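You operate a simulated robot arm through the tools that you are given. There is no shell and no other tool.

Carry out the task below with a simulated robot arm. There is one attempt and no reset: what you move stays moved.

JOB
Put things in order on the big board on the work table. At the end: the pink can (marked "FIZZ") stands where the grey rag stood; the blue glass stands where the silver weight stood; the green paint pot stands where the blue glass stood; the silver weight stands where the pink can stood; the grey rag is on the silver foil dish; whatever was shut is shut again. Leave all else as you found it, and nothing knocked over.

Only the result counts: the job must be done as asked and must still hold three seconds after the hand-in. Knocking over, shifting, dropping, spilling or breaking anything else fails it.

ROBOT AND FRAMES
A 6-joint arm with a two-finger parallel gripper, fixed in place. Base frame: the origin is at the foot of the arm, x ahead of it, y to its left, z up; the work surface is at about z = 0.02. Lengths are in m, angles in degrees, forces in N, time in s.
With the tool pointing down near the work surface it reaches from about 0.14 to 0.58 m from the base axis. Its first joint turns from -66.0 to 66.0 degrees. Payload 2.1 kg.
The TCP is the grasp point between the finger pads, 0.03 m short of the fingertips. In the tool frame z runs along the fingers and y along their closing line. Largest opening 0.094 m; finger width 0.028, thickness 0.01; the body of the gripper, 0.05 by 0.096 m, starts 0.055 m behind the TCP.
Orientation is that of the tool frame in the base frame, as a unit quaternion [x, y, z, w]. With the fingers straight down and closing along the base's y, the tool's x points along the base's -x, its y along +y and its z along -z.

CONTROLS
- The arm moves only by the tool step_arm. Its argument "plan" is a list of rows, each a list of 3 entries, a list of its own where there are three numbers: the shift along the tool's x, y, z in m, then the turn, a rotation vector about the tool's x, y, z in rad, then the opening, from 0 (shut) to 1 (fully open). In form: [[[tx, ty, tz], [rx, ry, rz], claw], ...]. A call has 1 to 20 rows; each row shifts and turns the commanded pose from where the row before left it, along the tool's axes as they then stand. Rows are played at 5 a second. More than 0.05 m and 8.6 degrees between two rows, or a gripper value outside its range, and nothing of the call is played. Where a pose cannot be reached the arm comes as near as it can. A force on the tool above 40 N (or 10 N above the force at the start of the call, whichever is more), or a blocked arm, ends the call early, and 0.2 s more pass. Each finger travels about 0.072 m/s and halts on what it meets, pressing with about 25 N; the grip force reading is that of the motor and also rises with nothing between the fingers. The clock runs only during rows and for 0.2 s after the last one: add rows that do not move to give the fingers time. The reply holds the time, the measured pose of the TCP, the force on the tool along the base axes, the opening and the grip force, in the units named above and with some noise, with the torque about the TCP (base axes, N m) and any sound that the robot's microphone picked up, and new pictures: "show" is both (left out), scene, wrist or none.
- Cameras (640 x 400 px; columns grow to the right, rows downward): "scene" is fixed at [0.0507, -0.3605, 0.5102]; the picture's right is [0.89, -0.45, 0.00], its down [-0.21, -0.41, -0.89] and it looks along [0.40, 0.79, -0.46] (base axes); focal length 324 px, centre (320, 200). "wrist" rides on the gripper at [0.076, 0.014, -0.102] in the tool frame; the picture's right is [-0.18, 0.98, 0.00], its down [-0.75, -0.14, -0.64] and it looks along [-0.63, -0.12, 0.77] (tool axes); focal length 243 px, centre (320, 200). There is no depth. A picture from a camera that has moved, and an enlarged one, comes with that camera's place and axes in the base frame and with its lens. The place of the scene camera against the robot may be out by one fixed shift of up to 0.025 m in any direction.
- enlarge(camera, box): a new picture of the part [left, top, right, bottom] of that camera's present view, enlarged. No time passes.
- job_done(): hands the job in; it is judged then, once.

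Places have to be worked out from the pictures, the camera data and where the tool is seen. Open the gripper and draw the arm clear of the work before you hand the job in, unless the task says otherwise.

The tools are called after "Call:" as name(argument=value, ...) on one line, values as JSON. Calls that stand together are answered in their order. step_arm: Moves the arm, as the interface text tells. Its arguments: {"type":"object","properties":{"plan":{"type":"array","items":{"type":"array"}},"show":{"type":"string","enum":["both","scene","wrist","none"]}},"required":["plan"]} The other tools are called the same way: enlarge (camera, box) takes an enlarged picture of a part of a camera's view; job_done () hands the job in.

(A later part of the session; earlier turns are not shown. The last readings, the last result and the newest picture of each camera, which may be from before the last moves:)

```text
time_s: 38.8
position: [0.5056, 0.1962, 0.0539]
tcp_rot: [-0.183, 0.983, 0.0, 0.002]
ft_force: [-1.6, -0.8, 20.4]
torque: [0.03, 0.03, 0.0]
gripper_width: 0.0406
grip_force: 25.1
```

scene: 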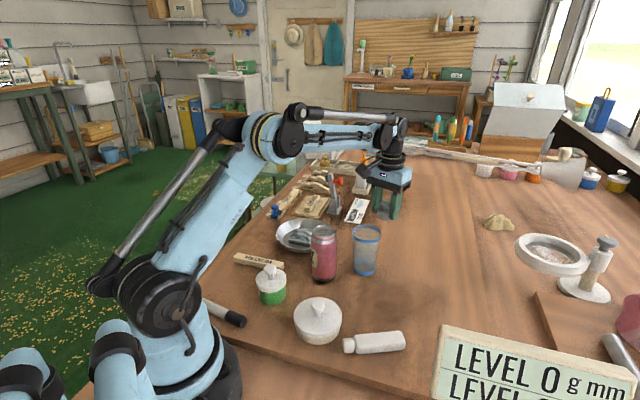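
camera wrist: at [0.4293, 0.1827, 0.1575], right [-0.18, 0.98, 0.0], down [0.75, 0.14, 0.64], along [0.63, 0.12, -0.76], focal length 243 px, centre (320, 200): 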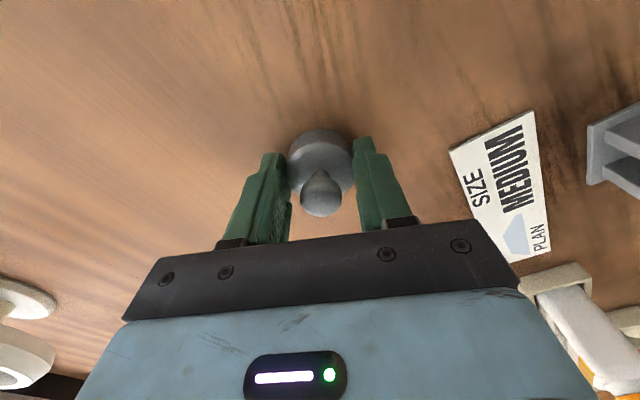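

The weight is on the board (20 N). I ease off, open, and lift away.

Call:
step_arm(plan=[[[0, 0, -0.0006], [0, 0, 0], 0.35], [[0, 0, 0], [0, 0, 0], 0.5], [[0, 0, 0], [0, 0, 0], 0.7], [[0, 0, 0], [0, 0, 0], 0.85], [[0, 0, 0], [0, 0, 0], 0.85], [[0, 0, -0.02], [0, 0, 0], 0.85], [[0, 0, -0.03], [0, 0, 0], 1], [[0, 0, -0.03], [0, 0, 0], 1], [[0, 0, -0.03], [0, 0, 0], 1], [[0, 0, -0.03], [0, 0, 0], 1], [[0, 0, 0], [0, 0, 0], 1]])

```text
time_s: 41.2
position: [0.5033, 0.1958, 0.1955]
tcp_rot: [-0.181, 0.983, 0.001, 0.001]
ft_force: [-0.5, 0.8, 0.0]
torque: [0.01, -0.03, -0.01]
gripper_width: 0.0941
grip_force: 0.0
camera wrist: at [0.4283, 0.183, 0.2967], right [-0.18, 0.98, 0.0], down [0.75, 0.14, 0.64], along [0.63, 0.12, -0.76], focal length 243 px, centre (320, 200)
```

scene: 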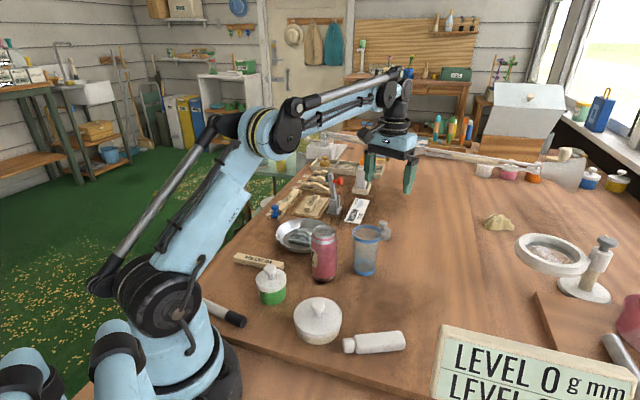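
wrist: 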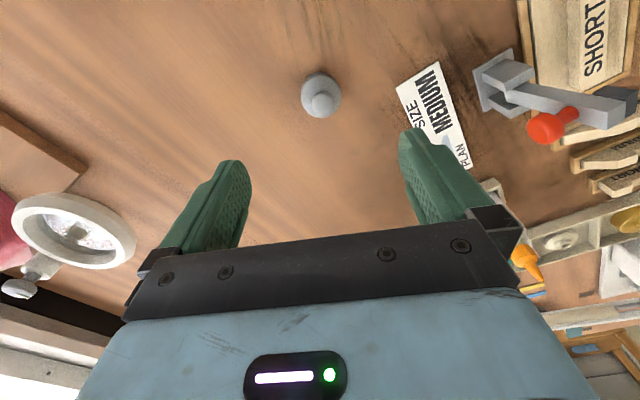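

The weight now stands where the can was. Next the glass: moving above ≈ (0.392, 0.109) to look.

Call:
step_arm(plan=[[[0.0227, -0.0068, 0], [0, 0, 0], 1], [[0.0227, -0.0068, 0], [0, 0, 0], 1], [[0.0227, -0.0068, 0], [0, 0, 0], 1], [[0.0227, -0.0068, 0], [0, 0, 0], 1], [[0.0227, -0.0068, 0], [0, 0, 0], 1], [[0.0227, -0.0068, 0], [0, 0, 0], 1], [[0, 0, 0], [0, 0, 0], 1], [[0, 0, 0], [0, 0, 0], 1]], show="wrist")

Call:
enlarge(camera="wrist", box=[220, 0, 460, 170])

```text
time_s: 43.0
position: [0.3925, 0.1097, 0.1948]
tcp_rot: [-0.183, 0.983, 0.0, 0.002]
ft_force: [-0.1, 0.5, 0.8]
torque: [-0.01, -0.03, -0.01]
gripper_width: 0.094
grip_force: 0.0
camera wrist: at [0.3165, 0.0961, 0.2971], right [-0.18, 0.98, 0.0], down [0.75, 0.14, 0.64], along [0.63, 0.12, -0.76], focal length 243 px, centre (320, 200)
```

wrist: 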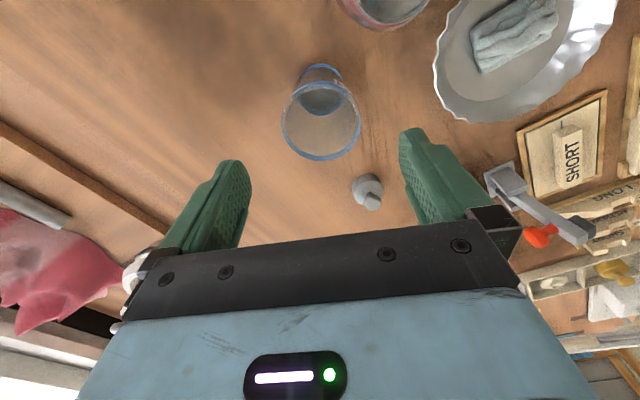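

```text
2.35 times, centred on (340, 85) of wrist
camera zoom: at [0.3165, 0.0961, 0.2971], right [-0.18, 0.98, 0.0], down [0.75, 0.14, 0.64], along [0.63, 0.12, -0.76], focal length 571 px, centre (273, 471)
```

zoom: 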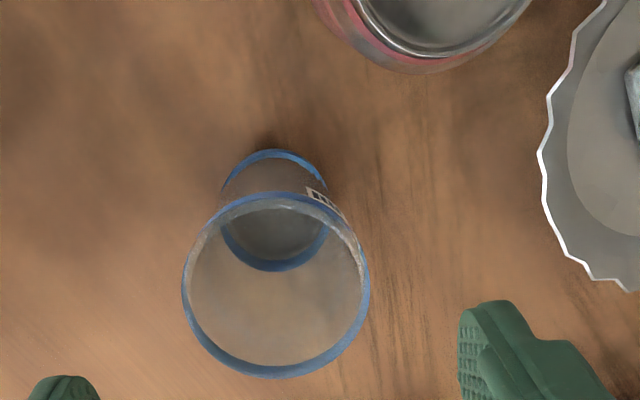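

The glass is at ≈ (0.391, 0.1105), rim z ≈ 0.11, rim diameter ≈ 0.064. I'll descend around it to z ≈ 0.07 and check before closing.

Call:
step_arm(plan=[[[0.0006, 0.0012, 0.02], [0, 0, 0], 1], [[0, 0, 0.02], [0, 0, 0], 1], [[0, 0, 0.02], [0, 0, 0], 1], [[0, 0, 0.02], [0, 0, 0], 1], [[0, 0, 0.02], [0, 0, 0], 1], [[0, 0, 0.02], [0, 0, 0], 1], [[0, 0, 0.004], [0, 0, 0], 1], [[0, 0, 0], [0, 0, 0], 1]])

```text
time_s: 44.8
position: [0.3921, 0.1112, 0.0701]
tcp_rot: [-0.182, 0.983, 0.0, 0.001]
ft_force: [0.4, -0.2, 0.7]
torque: [0.03, 0.0, 0.01]
gripper_width: 0.0937
grip_force: 0.1
camera wrist: at [0.3155, 0.0966, 0.1728], right [-0.18, 0.98, 0.0], down [0.75, 0.14, 0.64], along [0.63, 0.12, -0.76], focal length 243 px, centre (320, 200)
```

scene: 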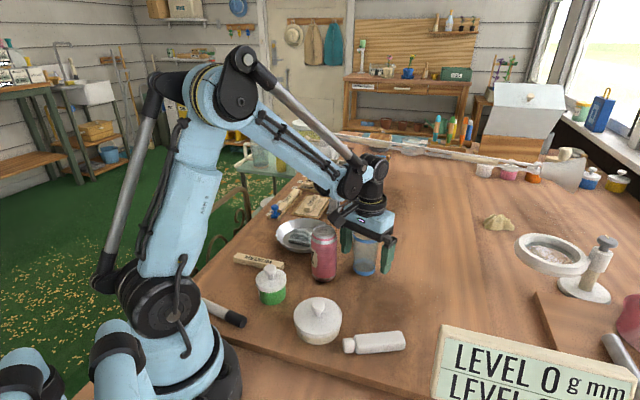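
wrist: 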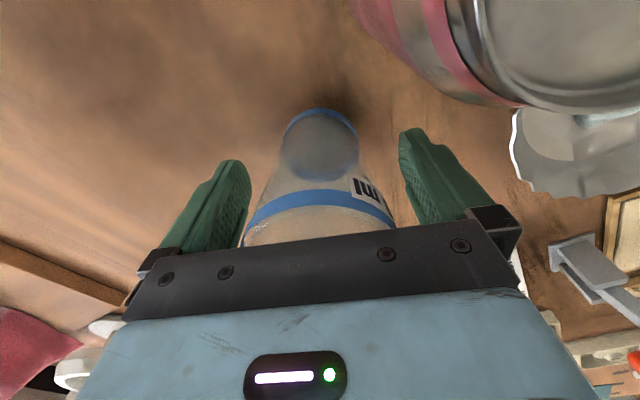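

The glass is well centred between the fingers. I close gently in small steps and watch the grip force.

Call:
step_arm(plan=[[[0, 0, 0], [0, 0, 0], 0.85], [[0, 0, 0], [0, 0, 0], 0.75], [[0, 0, 0], [0, 0, 0], 0.69], [[0, 0, 0], [0, 0, 0], 0.65], [[0, 0, 0], [0, 0, 0], 0.62], [[0, 0, 0], [0, 0, 0], 0.6], [[0, 0, 0], [0, 0, 0], 0.6]], show="wrist")

```text
time_s: 46.4
position: [0.3914, 0.1116, 0.0709]
tcp_rot: [-0.182, 0.983, 0.001, 0.002]
ft_force: [-0.2, 0.5, -0.7]
torque: [0.0, 0.03, -0.01]
gripper_width: 0.0575
grip_force: 1.0
camera wrist: at [0.3155, 0.0966, 0.173], right [-0.18, 0.98, 0.0], down [0.75, 0.14, 0.64], along [0.63, 0.12, -0.76], focal length 243 px, centre (320, 200)
```

wrist: 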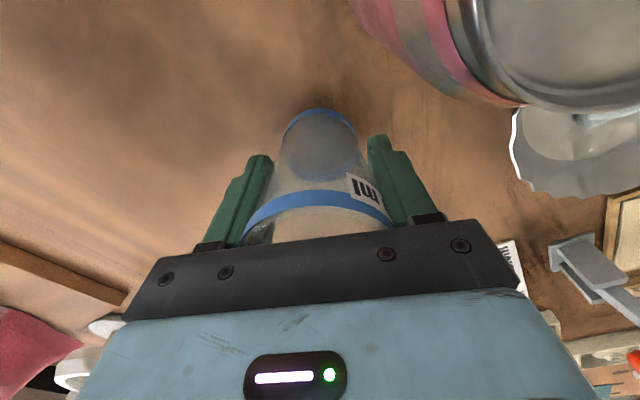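

Call:
step_arm(plan=[[[0, 0, 0], [0, 0, 0], 0.59], [[0, 0, 0], [0, 0, 0], 0.58], [[0, 0, 0], [0, 0, 0], 0.57], [[0, 0, 0], [0, 0, 0], 0.57]], show="none")

```text
time_s: 47.4
position: [0.392, 0.1106, 0.0702]
tcp_rot: [-0.182, 0.983, 0.0, 0.002]
ft_force: [-0.1, 0.1, 0.4]
torque: [-0.03, 0.0, 0.0]
gripper_width: 0.0567
grip_force: 24.7
```

The glass is held (0.0567 wide, 25 N). I'll lift gently and carry it to above the weight's old place at (0.428, 0.2475).

Call:
step_arm(plan=[[[0, 0, -0.006], [0, 0, 0], 0.57], [[0, 0, -0.012], [0, 0, 0], 0.57], [[0, 0, -0.015], [0, 0, 0], 0.57], [[0, 0, -0.015], [0, 0, 0], 0.57], [[0, 0, -0.012], [0, 0, 0], 0.57], [[-0.0065, 0.0088, 0], [0, 0, 0], 0.57], [[-0.011, 0.0151, 0], [0, 0, 0], 0.57], [[-0.0125, 0.0171, 0], [0, 0, 0], 0.57], [[-0.0125, 0.0171, 0], [0, 0, 0], 0.57], [[-0.0125, 0.0171, 0], [0, 0, 0], 0.57], [[-0.0125, 0.0171, 0], [0, 0, 0], 0.57], [[-0.009, 0.0123, 0], [0, 0, 0], 0.57], [[-0.007, 0.0098, 0], [0, 0, 0], 0.57], [[0, 0, 0], [0, 0, 0], 0.57], [[0, 0, 0], [0, 0, 0], 0.57]])

```text
time_s: 50.6
position: [0.4276, 0.247, 0.1307]
tcp_rot: [-0.183, 0.983, 0.0, 0.001]
ft_force: [0.1, 0.1, -1.3]
torque: [0.0, 0.0, -0.02]
gripper_width: 0.0567
grip_force: 24.4
camera wrist: at [0.3521, 0.2336, 0.2328], right [-0.18, 0.98, 0.0], down [0.75, 0.14, 0.64], along [0.63, 0.12, -0.76], focal length 243 px, centre (320, 200)
```

scene: 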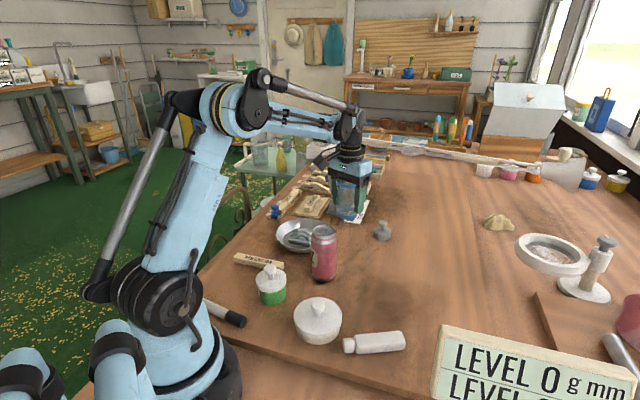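
wrist: 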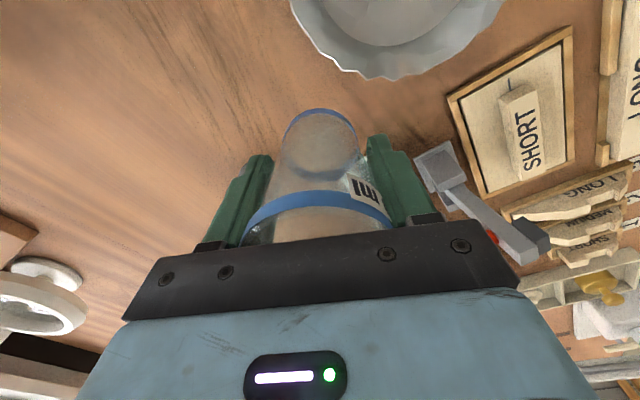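

The glass hangs upright over the target. Lowering, then creeping down to contact.

Call:
step_arm(plan=[[[0, 0, 0.015], [0, 0, 0], 0.57], [[0, 0, 0.018], [0, 0, 0], 0.57], [[0, 0, 0.015], [0, 0, 0], 0.57], [[0, 0, 0.008], [0, 0, 0], 0.57], [[0, 0, 0.0025], [0, 0, 0], 0.57], [[0, 0, 0.001], [0, 0, 0], 0.57], [[0, 0, 0], [0, 0, 0], 0.57]], show="wrist")

```text
time_s: 52.2
position: [0.4291, 0.2484, 0.0713]
tcp_rot: [-0.182, 0.983, 0.001, 0.002]
ft_force: [-0.1, -0.6, -1.1]
torque: [0.04, -0.02, 0.01]
gripper_width: 0.0565
grip_force: 25.1
camera wrist: at [0.3525, 0.2335, 0.1731], right [-0.18, 0.98, 0.0], down [0.75, 0.14, 0.64], along [0.63, 0.12, -0.76], focal length 243 px, centre (320, 200)
```

wrist: 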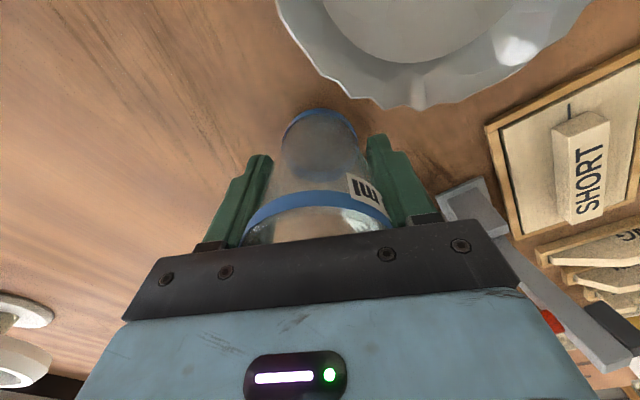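

Call:
step_arm(plan=[[[0, 0, 0.0005], [0, 0, 0], 0.57], [[0, 0, 0.0004], [0, 0, 0], 0.57], [[0, 0, 0], [0, 0, 0], 0.57]], show="none")

```text
time_s: 53.0
position: [0.4283, 0.248, 0.0704]
tcp_rot: [-0.182, 0.983, 0.001, 0.001]
ft_force: [-1.4, -0.9, 13.5]
torque: [-0.12, -0.08, 0.0]
gripper_width: 0.0566
grip_force: 24.3
```

The glass touches the board. I ease off, open, and rise straight up.

Call:
step_arm(plan=[[[0, 0, -0.0004], [0, 0, 0], 0.58], [[0, 0, 0], [0, 0, 0], 0.65], [[0, 0, 0], [0, 0, 0], 0.78], [[0, 0, 0], [0, 0, 0], 0.92], [[0, 0, 0], [0, 0, 0], 0.92], [[0, 0, -0.015], [0, 0, 0], 0.92], [[0, 0, -0.025], [0, 0, 0], 0.92], [[0, 0, -0.03], [0, 0, 0], 0.92], [[0, 0, -0.03], [0, 0, 0], 0.92], [[0, 0, -0.03], [0, 0, 0], 1], [[0, 0, 0], [0, 0, 0], 1]])

```text
time_s: 55.4
position: [0.4287, 0.2472, 0.2007]
tcp_rot: [-0.183, 0.983, 0.0, 0.002]
ft_force: [-0.1, 0.3, 0.7]
torque: [0.02, 0.0, 0.01]
gripper_width: 0.0942
grip_force: 0.0
camera wrist: at [0.3524, 0.2334, 0.3033], right [-0.18, 0.98, 0.0], down [0.75, 0.14, 0.64], along [0.63, 0.12, -0.76], focal length 243 px, centre (320, 200)
```

scene: 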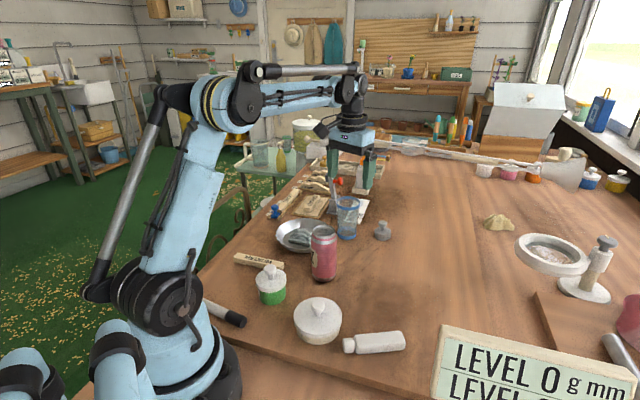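
wrist: 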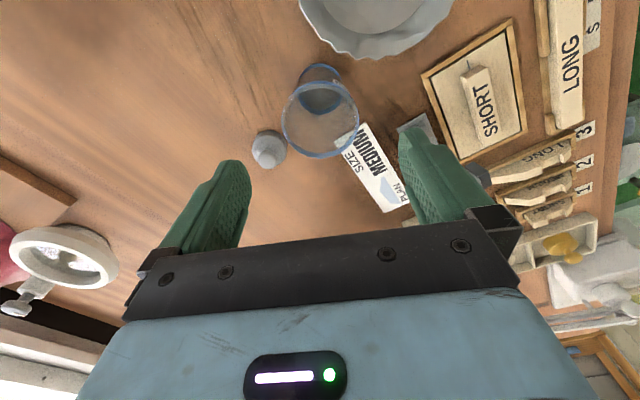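

The glass stands in the weight's old place, upright. Now the green pot: I'll move back to above it (≈ 0.177, 0.124) to look straight at its lid.

Call:
step_arm(plan=[[[0.0254, -0.0022, -0.002], [0, 0, 0], 1], [[0.0254, -0.0022, -0.002], [0, 0, 0], 1], [[0.0254, -0.0022, -0.002], [0, 0, 0], 1], [[0.0254, -0.0022, -0.002], [0, 0, 0], 1], [[0.0254, -0.0022, -0.002], [0, 0, 0], 1], [[0.0254, -0.0022, -0.002], [0, 0, 0], 1], [[0.0254, -0.0022, -0.002], [0, 0, 0], 1], [[0.0254, -0.0022, -0.002], [0, 0, 0], 1], [[0.0254, -0.0022, -0.002], [0, 0, 0], 1], [[0.0254, -0.0022, -0.002], [0, 0, 0], 1], [[0.0254, -0.0022, 0], [0, 0, 0], 1], [[0, 0, 0], [0, 0, 0], 1], [[0, 0, 0], [0, 0, 0], 1]])

Call:
enlarge(camera="wrist", box=[220, 0, 460, 170])

```text
time_s: 58.2
position: [0.1763, 0.1256, 0.2212]
tcp_rot: [-0.182, 0.983, 0.0, 0.002]
ft_force: [0.2, -0.5, 0.0]
torque: [0.02, 0.02, -0.01]
gripper_width: 0.0943
grip_force: 0.0
camera wrist: at [0.0996, 0.1106, 0.3229], right [-0.18, 0.98, 0.0], down [0.75, 0.14, 0.64], along [0.63, 0.12, -0.76], focal length 243 px, centre (320, 200)
```

scene: 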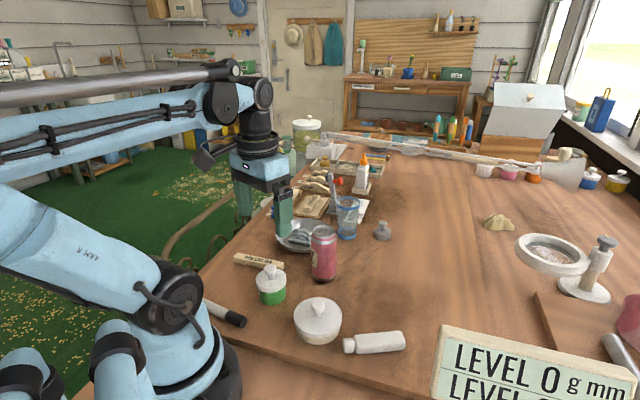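
wrist: 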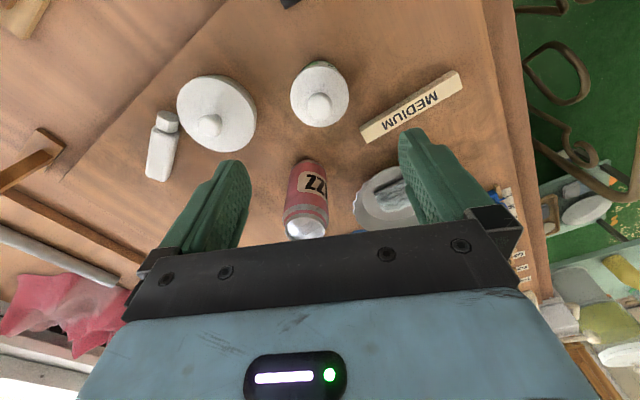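

```text
2.35 times, centred on (340, 85) of wrist
camera zoom: at [0.0996, 0.1106, 0.3229], right [-0.18, 0.98, 0.0], down [0.75, 0.14, 0.64], along [0.63, 0.12, -0.76], focal length 571 px, centre (273, 471)
```

zoom: 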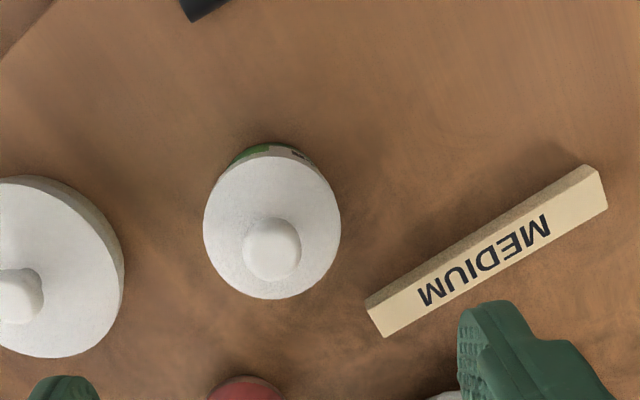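

The pot is at ≈ (0.1785, 0.125), lid top z ≈ 0.056, knob centre z ≈ 0.085. I'll descend over the knob with the fingers partly open and check.

Call:
step_arm(plan=[[[-0.0015, 0, 0.02], [0, 0, 0], 0.7], [[0, 0, 0.02], [0, 0, 0], 0.65], [[0, 0, 0.02], [0, 0, 0], 0.65], [[0, 0, 0.02], [0, 0, 0], 0.65], [[0, 0, 0.02], [0, 0, 0], 0.65], [[0, 0, 0], [0, 0, 0], 0.65]])

Call:
enlarge(camera="wrist", box=[220, 60, 440, 220])

```text
time_s: 59.6
position: [0.1772, 0.1267, 0.1193]
tcp_rot: [-0.181, 0.983, 0.001, 0.002]
ft_force: [0.2, -0.6, -0.2]
torque: [0.0, 0.0, -0.01]
gripper_width: 0.0612
grip_force: 0.1
camera wrist: at [0.1015, 0.1114, 0.2218], right [-0.18, 0.98, 0.0], down [0.75, 0.14, 0.64], along [0.63, 0.12, -0.76], focal length 243 px, centre (320, 200)
```

scene: 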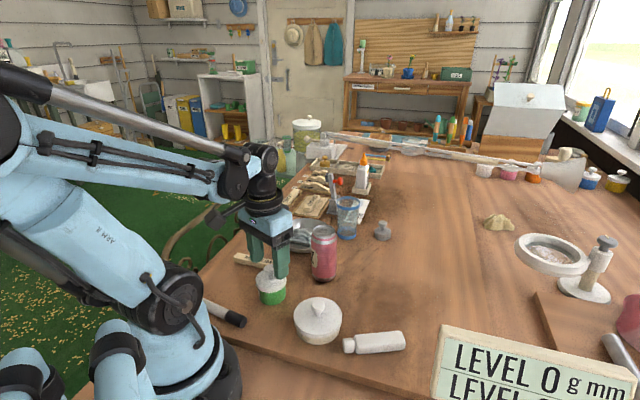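
wrist: 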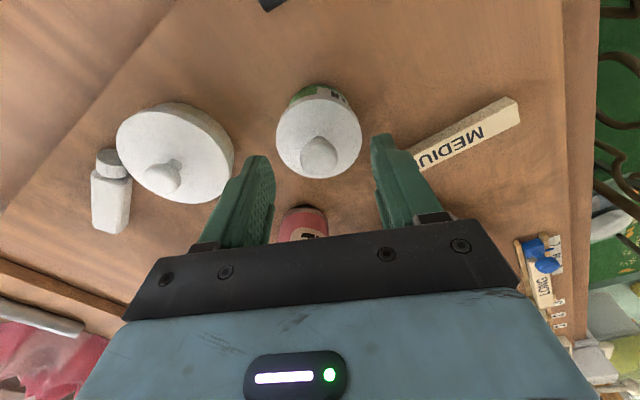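

```text
2.50 times, centred on (330, 140) of wrist
camera zoom: at [0.1015, 0.1114, 0.2218], right [-0.18, 0.98, 0.0], down [0.75, 0.14, 0.64], along [0.63, 0.12, -0.76], focal length 606 px, centre (295, 350)
```

zoom: 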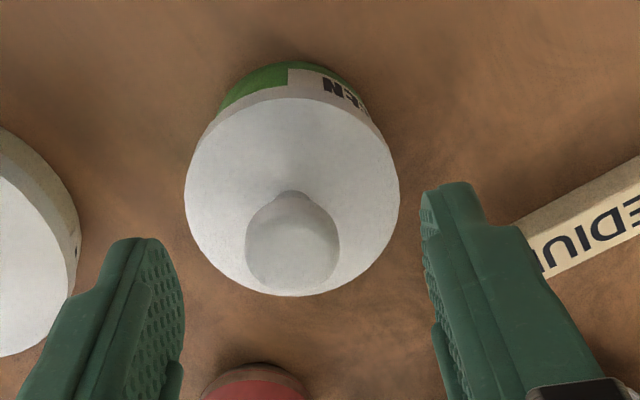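

The knob is centred between the fingers (label reads "…EN", i.e. GREEN). I'll go down to z ≈ 0.093, tips just above the lid, and grip the knob.

Call:
step_arm(plan=[[[0, 0, 0.015], [0, 0, 0], 0.65], [[0, 0, 0.011], [0, 0, 0], 0.65], [[0, 0, 0], [0, 0, 0], 0.65], [[0, 0, 0], [0, 0, 0], 0.45], [[0, 0, 0], [0, 0, 0], 0.3], [[0, 0, 0], [0, 0, 0], 0.2], [[0, 0, 0], [0, 0, 0], 0.2], [[0, 0, 0], [0, 0, 0], 0.2]])

```text
time_s: 61.4
position: [0.1782, 0.126, 0.094]
tcp_rot: [-0.183, 0.983, 0.001, 0.002]
ft_force: [-0.2, -0.5, 0.3]
torque: [0.01, -0.02, 0.02]
gripper_width: 0.0567
grip_force: 25.0
heard: snap
camera wrist: at [0.1018, 0.1113, 0.1962], right [-0.18, 0.98, 0.0], down [0.75, 0.14, 0.64], along [0.63, 0.12, -0.76], focal length 243 px, centre (320, 200)
```

scene: 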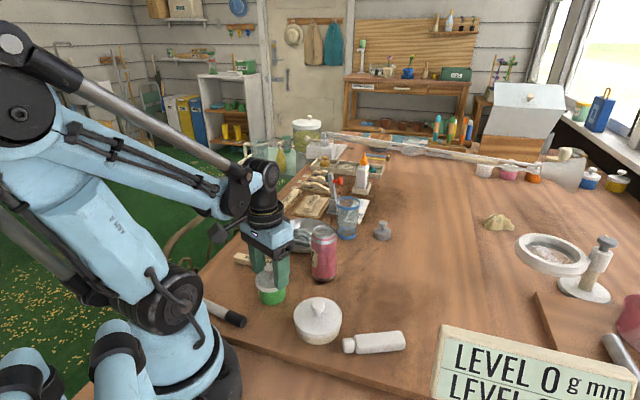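
wrist: 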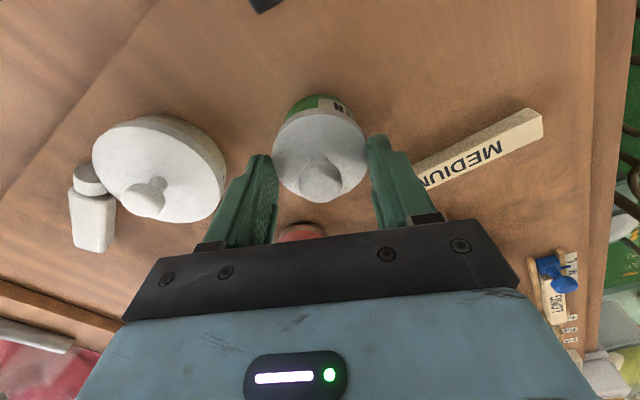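

The fingers stopped at 0.0567 – they met the lid's edge, not the knob, and a "snap" was heard. Let me look closely before moving.

Call:
enlarge(camera="wrist", box=[240, 80, 420, 220])

Call:
enlarge(camera="scene", box=[220, 220, 320, 320])

```text
2.86 times, centred on (330, 150) of wrist
camera zoom: at [0.1018, 0.1113, 0.1962], right [-0.18, 0.98, 0.0], down [0.75, 0.14, 0.64], along [0.63, 0.12, -0.76], focal length 693 px, centre (291, 343)
```

zoom: 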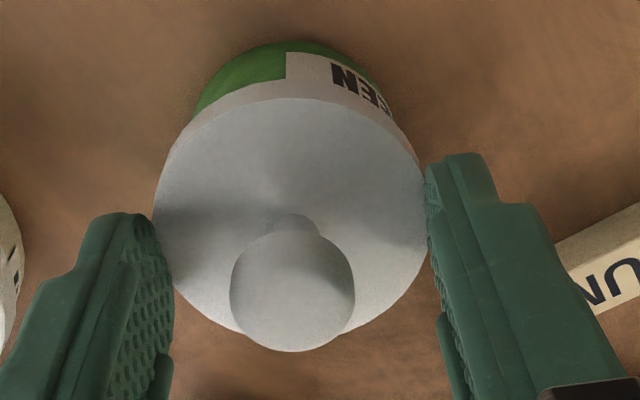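

```text
4.00 times, centred on (270, 270) of scene
camera zoom: at [0.0507, -0.3605, 0.5102], right [0.89, -0.45, 0.0], down [-0.21, -0.41, -0.89], along [0.4, 0.79, -0.46], focal length 1295 px, centre (520, -80)
```

zoom: 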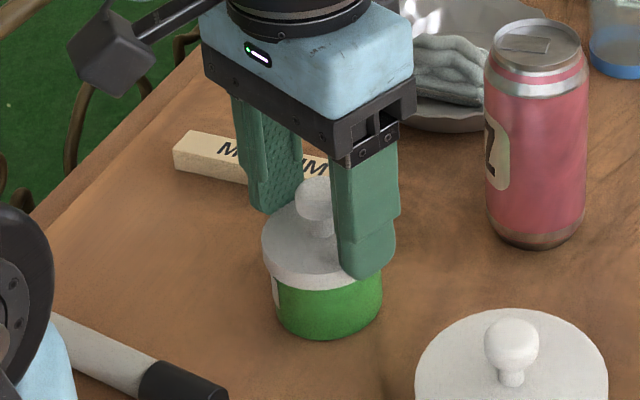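

The fingertips hold the rim of the lid, which still looks seated. I'll lift only about 12 mm to see whether the lid comes off alone or the pot comes with it.

Call:
step_arm(plan=[[[0, 0, -0.003], [0, 0, 0], 0.2], [[0, 0, -0.003], [0, 0, 0], 0.2], [[0, 0, -0.003], [0, 0, 0], 0.2], [[0, 0, -0.003], [0, 0, 0], 0.2], [[0, 0, 0], [0, 0, 0], 0.2]])

Call:
enlarge(camera="scene", box=[220, 220, 320, 320])

Call:
enlarge(camera="wrist", box=[240, 80, 420, 220])

```text
time_s: 62.6
position: [0.1771, 0.1259, 0.1054]
tcp_rot: [-0.183, 0.983, 0.0, 0.002]
ft_force: [0.0, 0.2, -0.5]
torque: [0.01, -0.03, 0.0]
gripper_width: 0.0568
grip_force: 24.4
camera wrist: at [0.1016, 0.1114, 0.2083], right [-0.18, 0.98, 0.0], down [0.75, 0.14, 0.64], along [0.63, 0.12, -0.76], focal length 243 px, centre (320, 200)
```

scene: 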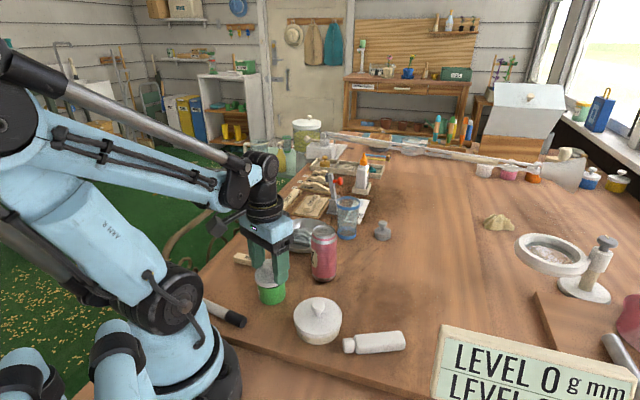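
wrist: 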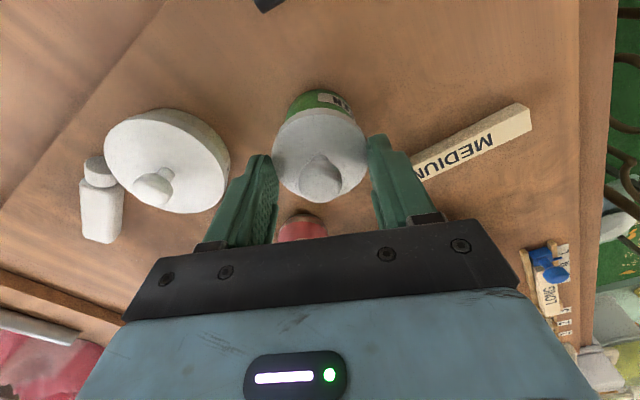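

```text
4.00 times, centred on (270, 270) of scene
camera zoom: at [0.0507, -0.3605, 0.5102], right [0.89, -0.45, 0.0], down [-0.21, -0.41, -0.89], along [0.4, 0.79, -0.46], focal length 1295 px, centre (520, -80)
```

zoom: 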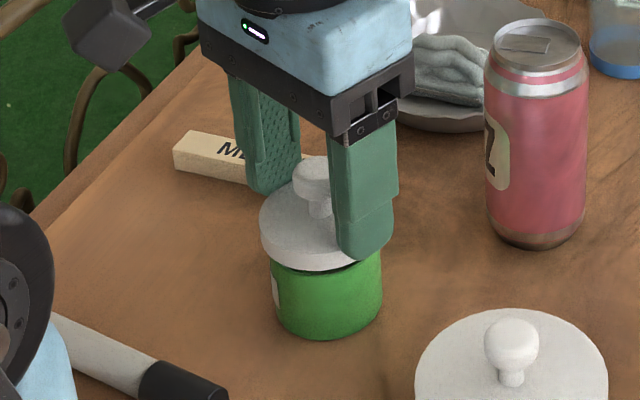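

```text
2.86 times, centred on (330, 150) of wrist
camera zoom: at [0.1016, 0.1114, 0.2083], right [-0.18, 0.98, 0.0], down [0.75, 0.14, 0.64], along [0.63, 0.12, -0.76], focal length 693 px, centre (291, 343)
```

zoom: 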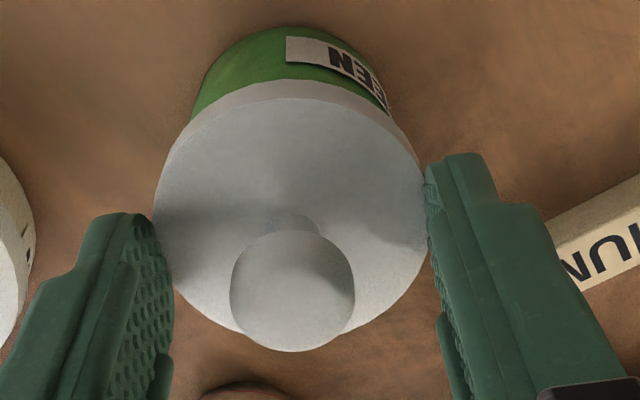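

The lid comes off alone (the snap was its fit), and it's held well by the rim. I'll raise it and take it to a free spot near (0.43, −0.02), well away from everything.

Call:
step_arm(plan=[[[0, 0, -0.015], [0, 0, 0], 0.2], [[0, 0, -0.02], [0, 0, 0], 0.2], [[0, 0, -0.02], [0, 0, 0], 0.2], [[0, 0, -0.02], [0, 0, 0], 0.2], [[0, 0, -0.02], [0, 0, 0], 0.2], [[-0.0183, -0.0227, 0], [0, 0, 0], 0.2], [[-0.0183, -0.0227, 0], [0, 0, 0], 0.2], [[-0.0183, -0.0227, 0], [0, 0, 0], 0.2], [[-0.0183, -0.0227, 0], [0, 0, 0], 0.2], [[-0.0183, -0.0227, 0], [0, 0, 0], 0.2], [[-0.0183, -0.0227, 0], [0, 0, 0], 0.2], [[-0.0183, -0.0227, 0], [0, 0, 0], 0.2], [[-0.0183, -0.0227, 0], [0, 0, 0], 0.2], [[-0.0183, -0.0227, 0], [0, 0, 0], 0.2], [[-0.0183, -0.0227, 0], [0, 0, 0], 0.2], [[0, 0, 0], [0, 0, 0], 0.2], [[0, 0, 0], [0, 0, 0], 0.2]])

Call:
enlarge(camera="scene", box=[220, 200, 420, 370])

```text
time_s: 66.2
position: [0.43, -0.0218, 0.2005]
tcp_rot: [-0.182, 0.983, 0.001, 0.002]
ft_force: [0.3, -0.7, 0.0]
torque: [0.0, 0.01, 0.02]
gripper_width: 0.0571
grip_force: 24.7
camera wrist: at [0.3535, -0.0359, 0.3036], right [-0.18, 0.98, 0.0], down [0.75, 0.14, 0.64], along [0.63, 0.12, -0.76], focal length 243 px, centre (320, 200)
```

scene: 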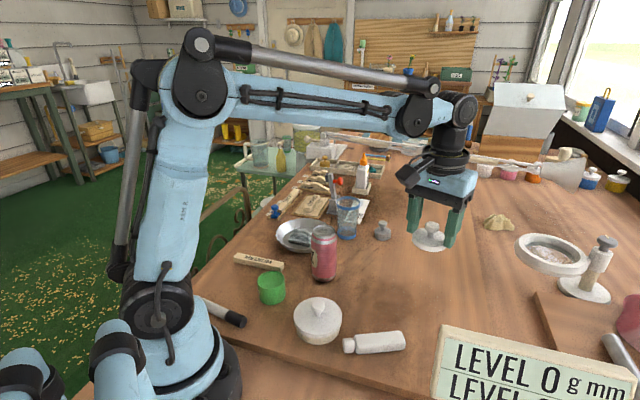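
wrist: 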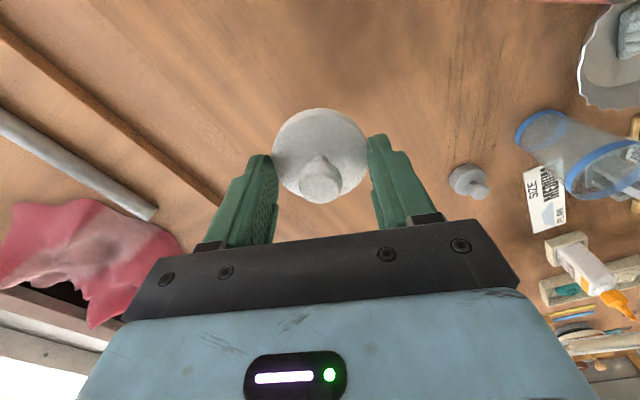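

```text
2.35 times, centred on (320, 285) of scene
camera zoom: at [0.0507, -0.3605, 0.5102], right [0.89, -0.45, 0.0], down [-0.21, -0.41, -0.89], along [0.4, 0.79, -0.46], focal length 762 px, centre (320, 0)
```

zoom: 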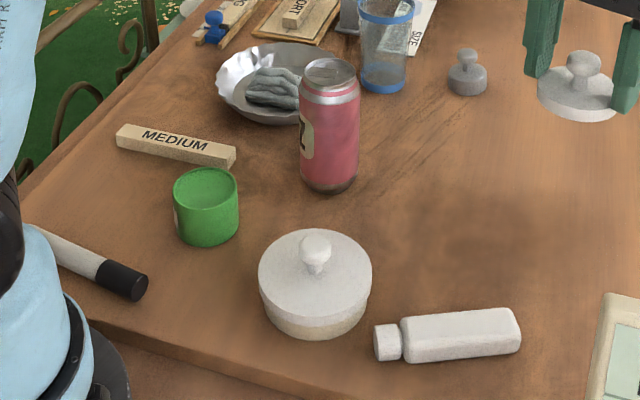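

The spot below is clear. I'll lower the lid here, first to about 8 mm above where I expect contact.

Call:
step_arm(plan=[[[0, 0, 0.02], [0, 0, 0], 0.2], [[0, 0, 0.025], [0, 0, 0], 0.2], [[0, 0, 0.025], [0, 0, 0], 0.2], [[0, 0, 0.025], [0, 0, 0], 0.2], [[0, 0, 0.02], [0, 0, 0], 0.2], [[0, 0, 0.013], [0, 0, 0], 0.2], [[0, 0, 0], [0, 0, 0], 0.2]])

Call:
enlarge(camera="scene", box=[370, 190, 510, 290])

```text
time_s: 67.8
position: [0.429, -0.0224, 0.0735]
tcp_rot: [-0.182, 0.983, 0.0, 0.002]
ft_force: [-1.2, 0.3, 0.3]
torque: [0.03, -0.02, -0.03]
gripper_width: 0.0569
grip_force: 24.7
camera wrist: at [0.3535, -0.0354, 0.1752], right [-0.18, 0.98, 0.0], down [0.75, 0.14, 0.64], along [0.63, 0.12, -0.76], focal length 243 px, centre (320, 200)
```

scene: 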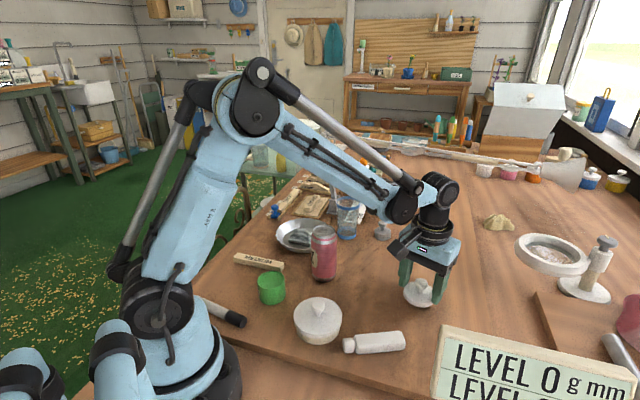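
wrist: 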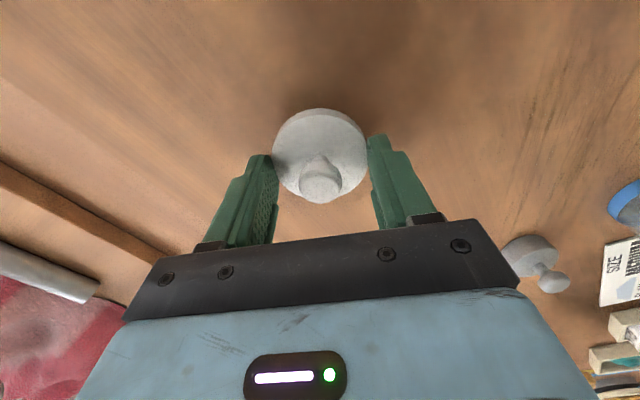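

```text
4.00 times, centred on (440, 240) of scene
camera zoom: at [0.0507, -0.3605, 0.5102], right [0.89, -0.45, 0.0], down [-0.21, -0.41, -0.89], along [0.4, 0.79, -0.46], focal length 1295 px, centre (-160, 40)
```

zoom: 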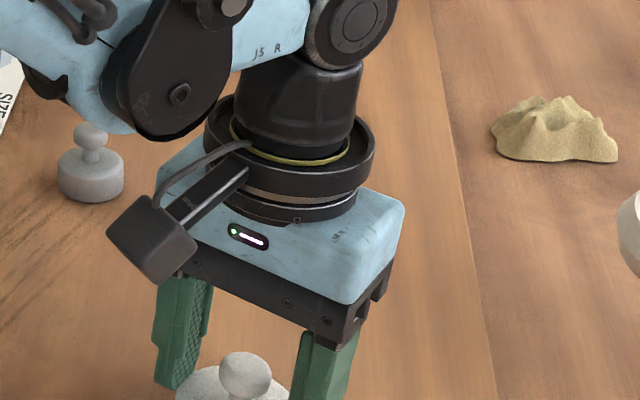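

Call:
step_arm(plan=[[[0, 0, 0.004], [0, 0, 0], 0.2], [[0, 0, 0.003], [0, 0, 0], 0.2], [[0, 0, 0.001], [0, 0, 0], 0.2], [[0, 0, 0.001], [0, 0, 0], 0.2], [[0, 0, 0], [0, 0, 0], 0.2]], show="none")

Call:
enlarge(camera="scene", box=[380, 240, 480, 320])

```text
time_s: 69.0
position: [0.4305, -0.0219, 0.064]
tcp_rot: [-0.182, 0.983, 0.0, 0.001]
ft_force: [0.2, 0.0, 0.4]
torque: [-0.02, 0.0, -0.03]
gripper_width: 0.057
grip_force: 24.5
```

```text
5.00 times, centred on (430, 280) of scene
camera zoom: at [0.0507, -0.3605, 0.5102], right [0.89, -0.45, 0.0], down [-0.21, -0.41, -0.89], along [0.4, 0.79, -0.46], focal length 1618 px, centre (-230, -200)
```

zoom: 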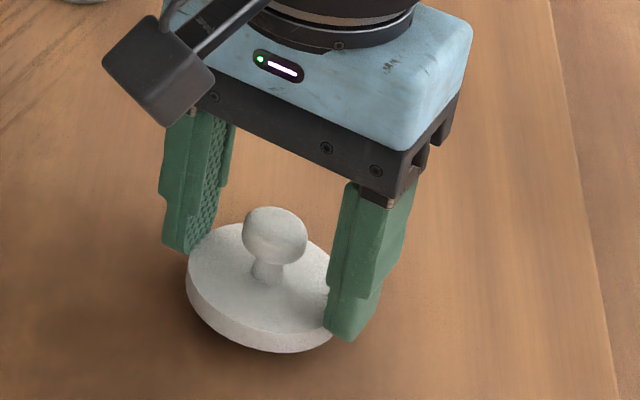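

Still hanging, a few mm to go. Continuing down slowly.

Call:
step_arm(plan=[[[0, 0, 0.001], [0, 0, 0], 0.2], [[0, 0, 0.001], [0, 0, 0], 0.2], [[0, 0, 0.001], [0, 0, 0], 0.2], [[0, 0, 0], [0, 0, 0], 0.2]], show="none")

Call:
enlarge(camera="scene", box=[380, 240, 480, 320])

```text
time_s: 70.0
position: [0.4304, -0.021, 0.0607]
tcp_rot: [-0.183, 0.983, 0.0, 0.002]
ft_force: [-0.1, -0.1, -0.5]
torque: [0.04, 0.0, -0.01]
gripper_width: 0.0568
grip_force: 25.1
```

```text
5.00 times, centred on (430, 280) of scene
camera zoom: at [0.0507, -0.3605, 0.5102], right [0.89, -0.45, 0.0], down [-0.21, -0.41, -0.89], along [0.4, 0.79, -0.46], focal length 1618 px, centre (-230, -200)
```

zoom: 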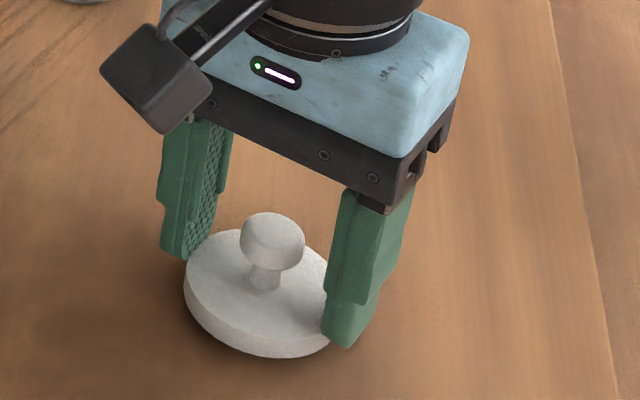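

Call:
step_arm(plan=[[[0, 0, 0.001], [0, 0, 0], 0.2], [[0, 0, 0.001], [0, 0, 0], 0.2], [[0, 0, 0], [0, 0, 0], 0.2]], show="none")

Call:
enlarge(camera="scene", box=[380, 240, 480, 320])

```text
time_s: 70.8
position: [0.4298, -0.0219, 0.0579]
tcp_rot: [-0.181, 0.983, 0.001, 0.002]
ft_force: [-0.1, 0.0, -0.4]
torque: [-0.02, -0.03, 0.03]
gripper_width: 0.0568
grip_force: 24.9
```

```text
5.00 times, centred on (430, 280) of scene
camera zoom: at [0.0507, -0.3605, 0.5102], right [0.89, -0.45, 0.0], down [-0.21, -0.41, -0.89], along [0.4, 0.79, -0.46], focal length 1618 px, centre (-230, -200)
```

zoom: 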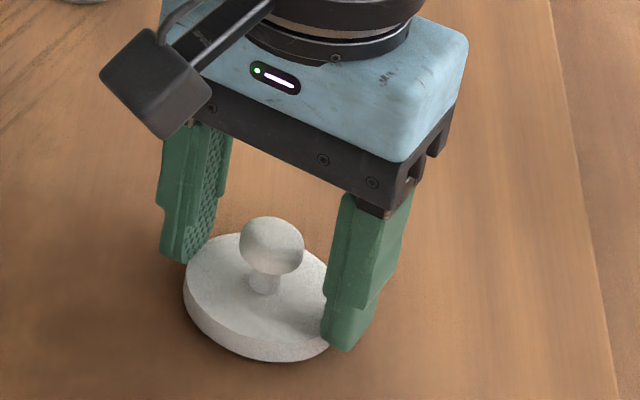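

Call:
step_arm(plan=[[[0, 0, 0.001], [0, 0, 0], 0.2], [[0, 0, 0.0008], [0, 0, 0], 0.2], [[0, 0, 0], [0, 0, 0], 0.2]], show="none")

```text
time_s: 71.6
position: [0.4286, -0.022, 0.0584]
tcp_rot: [-0.182, 0.983, 0.001, 0.002]
ft_force: [0.2, -0.5, 0.3]
torque: [-0.02, -0.01, -0.01]
gripper_width: 0.057
grip_force: 25.2
```

Call:
step_arm(plan=[[[0, 0, 0.0008], [0, 0, 0], 0.2], [[0, 0, 0.0008], [0, 0, 0], 0.2], [[0, 0, 0], [0, 0, 0], 0.2]], show="none")

Call:
enlarge(camera="scene", box=[380, 240, 480, 320])

```text
time_s: 72.4
position: [0.43, -0.0211, 0.0559]
tcp_rot: [-0.183, 0.983, 0.001, 0.002]
ft_force: [0.1, -0.4, -0.4]
torque: [-0.01, 0.02, 0.02]
gripper_width: 0.0569
grip_force: 25.1
```

```text
5.00 times, centred on (430, 280) of scene
camera zoom: at [0.0507, -0.3605, 0.5102], right [0.89, -0.45, 0.0], down [-0.21, -0.41, -0.89], along [0.4, 0.79, -0.46], focal length 1618 px, centre (-230, -200)
```

zoom: 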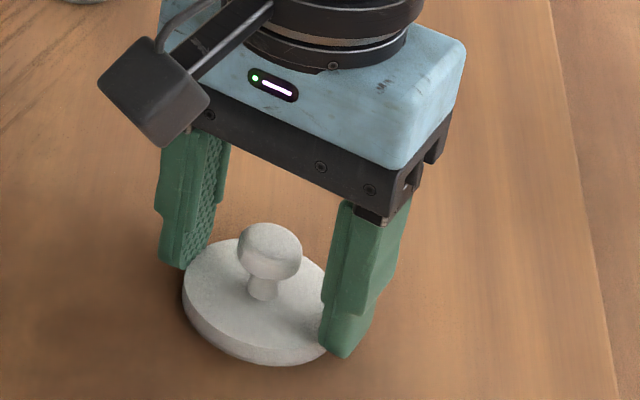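

Call:
step_arm(plan=[[[0, 0, 0.0007], [0, 0, 0], 0.2], [[0, 0, 0.0007], [0, 0, 0], 0.2], [[0, 0, 0], [0, 0, 0], 0.2]], show="none")

```text
time_s: 73.2
position: [0.4294, -0.021, 0.0534]
tcp_rot: [-0.183, 0.983, 0.0, 0.0]
ft_force: [-0.3, -0.5, -0.7]
torque: [0.03, 0.01, 0.0]
gripper_width: 0.0567
grip_force: 24.9
```

Call:
step_arm(plan=[[[0, 0, 0.0007], [0, 0, 0], 0.2], [[0, 0, 0.0006], [0, 0, 0], 0.2], [[0, 0, 0], [0, 0, 0], 0.2]], show="wrist")

Call:
enlarge(camera="scene", box=[390, 250, 470, 310])

```text
time_s: 74.0
position: [0.4301, -0.0212, 0.0527]
tcp_rot: [-0.182, 0.983, 0.0, 0.001]
ft_force: [-0.8, 0.4, 0.9]
torque: [0.0, -0.01, 0.01]
gripper_width: 0.0569
grip_force: 25.1
camera wrist: at [0.354, -0.0349, 0.1553], right [-0.18, 0.98, 0.0], down [0.75, 0.14, 0.64], along [0.63, 0.12, -0.76], focal length 243 px, centre (320, 200)
```

wrist: 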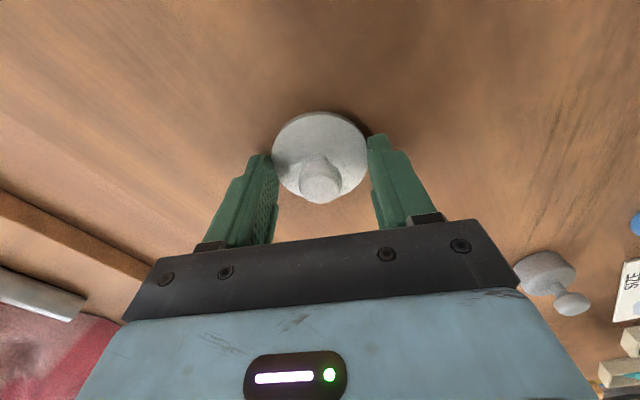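

```text
6.67 times, centred on (430, 280) of scene
camera zoom: at [0.0507, -0.3605, 0.5102], right [0.89, -0.45, 0.0], down [-0.21, -0.41, -0.89], along [0.4, 0.79, -0.46], focal length 2158 px, centre (-413, -333)
```

zoom: 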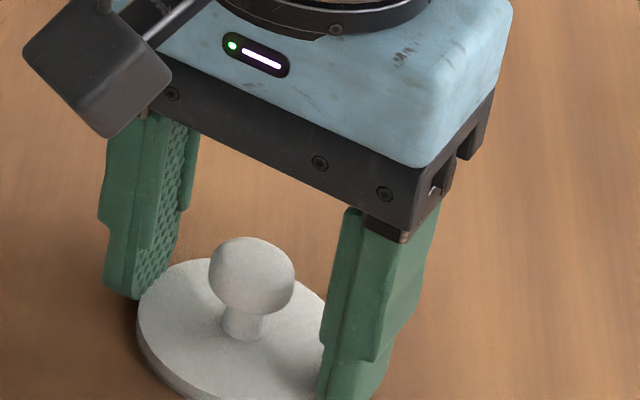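

Fingertips are now only about 2 mm above the board, so the lid is at most a couple of mm up. One more small step, then I release it.

Call:
step_arm(plan=[[[0, 0, 0.0006], [0, 0, 0], 0.2], [[0, 0, 0.0005], [0, 0, 0], 0.2], [[0, 0, 0], [0, 0, 0], 0.2]], show="none")

```text
time_s: 74.8
position: [0.429, -0.0202, 0.0521]
tcp_rot: [-0.182, 0.983, 0.0, 0.002]
ft_force: [0.6, -0.7, -1.3]
torque: [-0.02, -0.04, -0.01]
gripper_width: 0.0566
grip_force: 25.3
```

Call:
step_arm(plan=[[[0, 0, 0.0005], [0, 0, 0], 0.2], [[0, 0, 0.0005], [0, 0, 0], 0.2], [[0, 0, 0], [0, 0, 0], 0.2]], show="none")

```text
time_s: 75.6
position: [0.4302, -0.0206, 0.0511]
tcp_rot: [-0.183, 0.983, -0.001, 0.002]
ft_force: [-0.7, 0.5, 1.8]
torque: [0.04, -0.02, 0.02]
gripper_width: 0.057
grip_force: 25.2
```

Call:
step_arm(plan=[[[0, 0, 0], [0, 0, 0], 0.62], [[0, 0, 0], [0, 0, 0], 0.68], [[0, 0, 0], [0, 0, 0], 0.8], [[0, 0, 0], [0, 0, 0], 0.9], [[0, 0, 0], [0, 0, 0], 0.9], [[0, 0, -0.01], [0, 0, 0], 0.9]])

Call:
enlarge(camera="scene", box=[380, 240, 480, 320])

```text
time_s: 77.0
position: [0.4292, -0.0221, 0.0607]
tcp_rot: [-0.181, 0.983, 0.0, 0.002]
ft_force: [-0.1, -0.3, 0.3]
torque: [0.0, 0.0, 0.03]
gripper_width: 0.0844
grip_force: 0.0
camera wrist: at [0.3535, -0.0353, 0.1635], right [-0.18, 0.98, 0.0], down [0.75, 0.14, 0.64], along [0.63, 0.12, -0.76], focal length 243 px, centre (320, 200)
```

scene: 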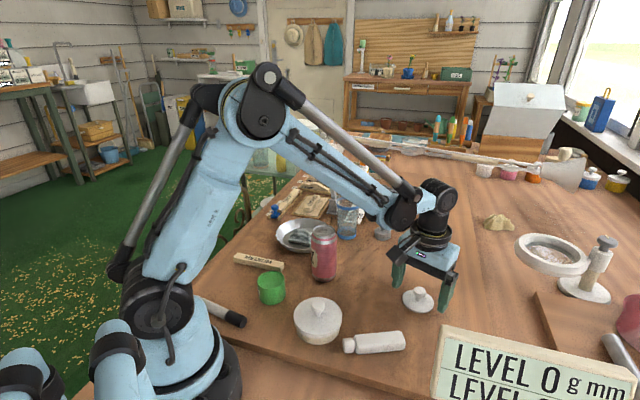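
wrist: 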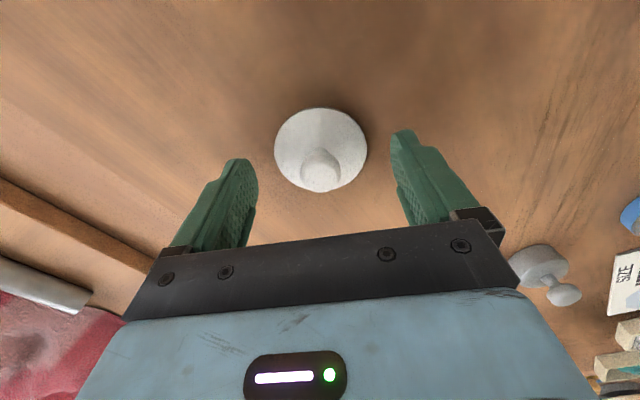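

```text
5.00 times, centred on (430, 280) of scene
camera zoom: at [0.0507, -0.3605, 0.5102], right [0.89, -0.45, 0.0], down [-0.21, -0.41, -0.89], along [0.4, 0.79, -0.46], focal length 1618 px, centre (-230, -200)
```

zoom: 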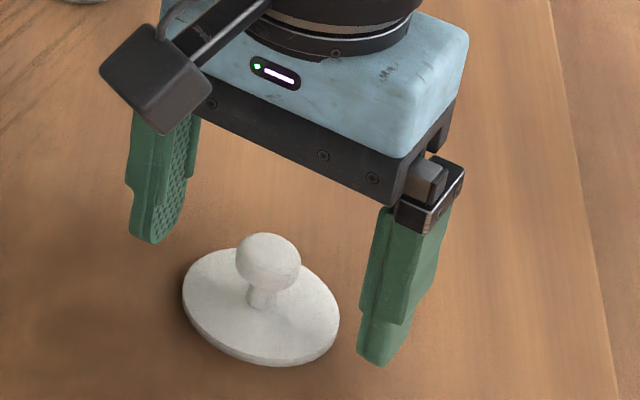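

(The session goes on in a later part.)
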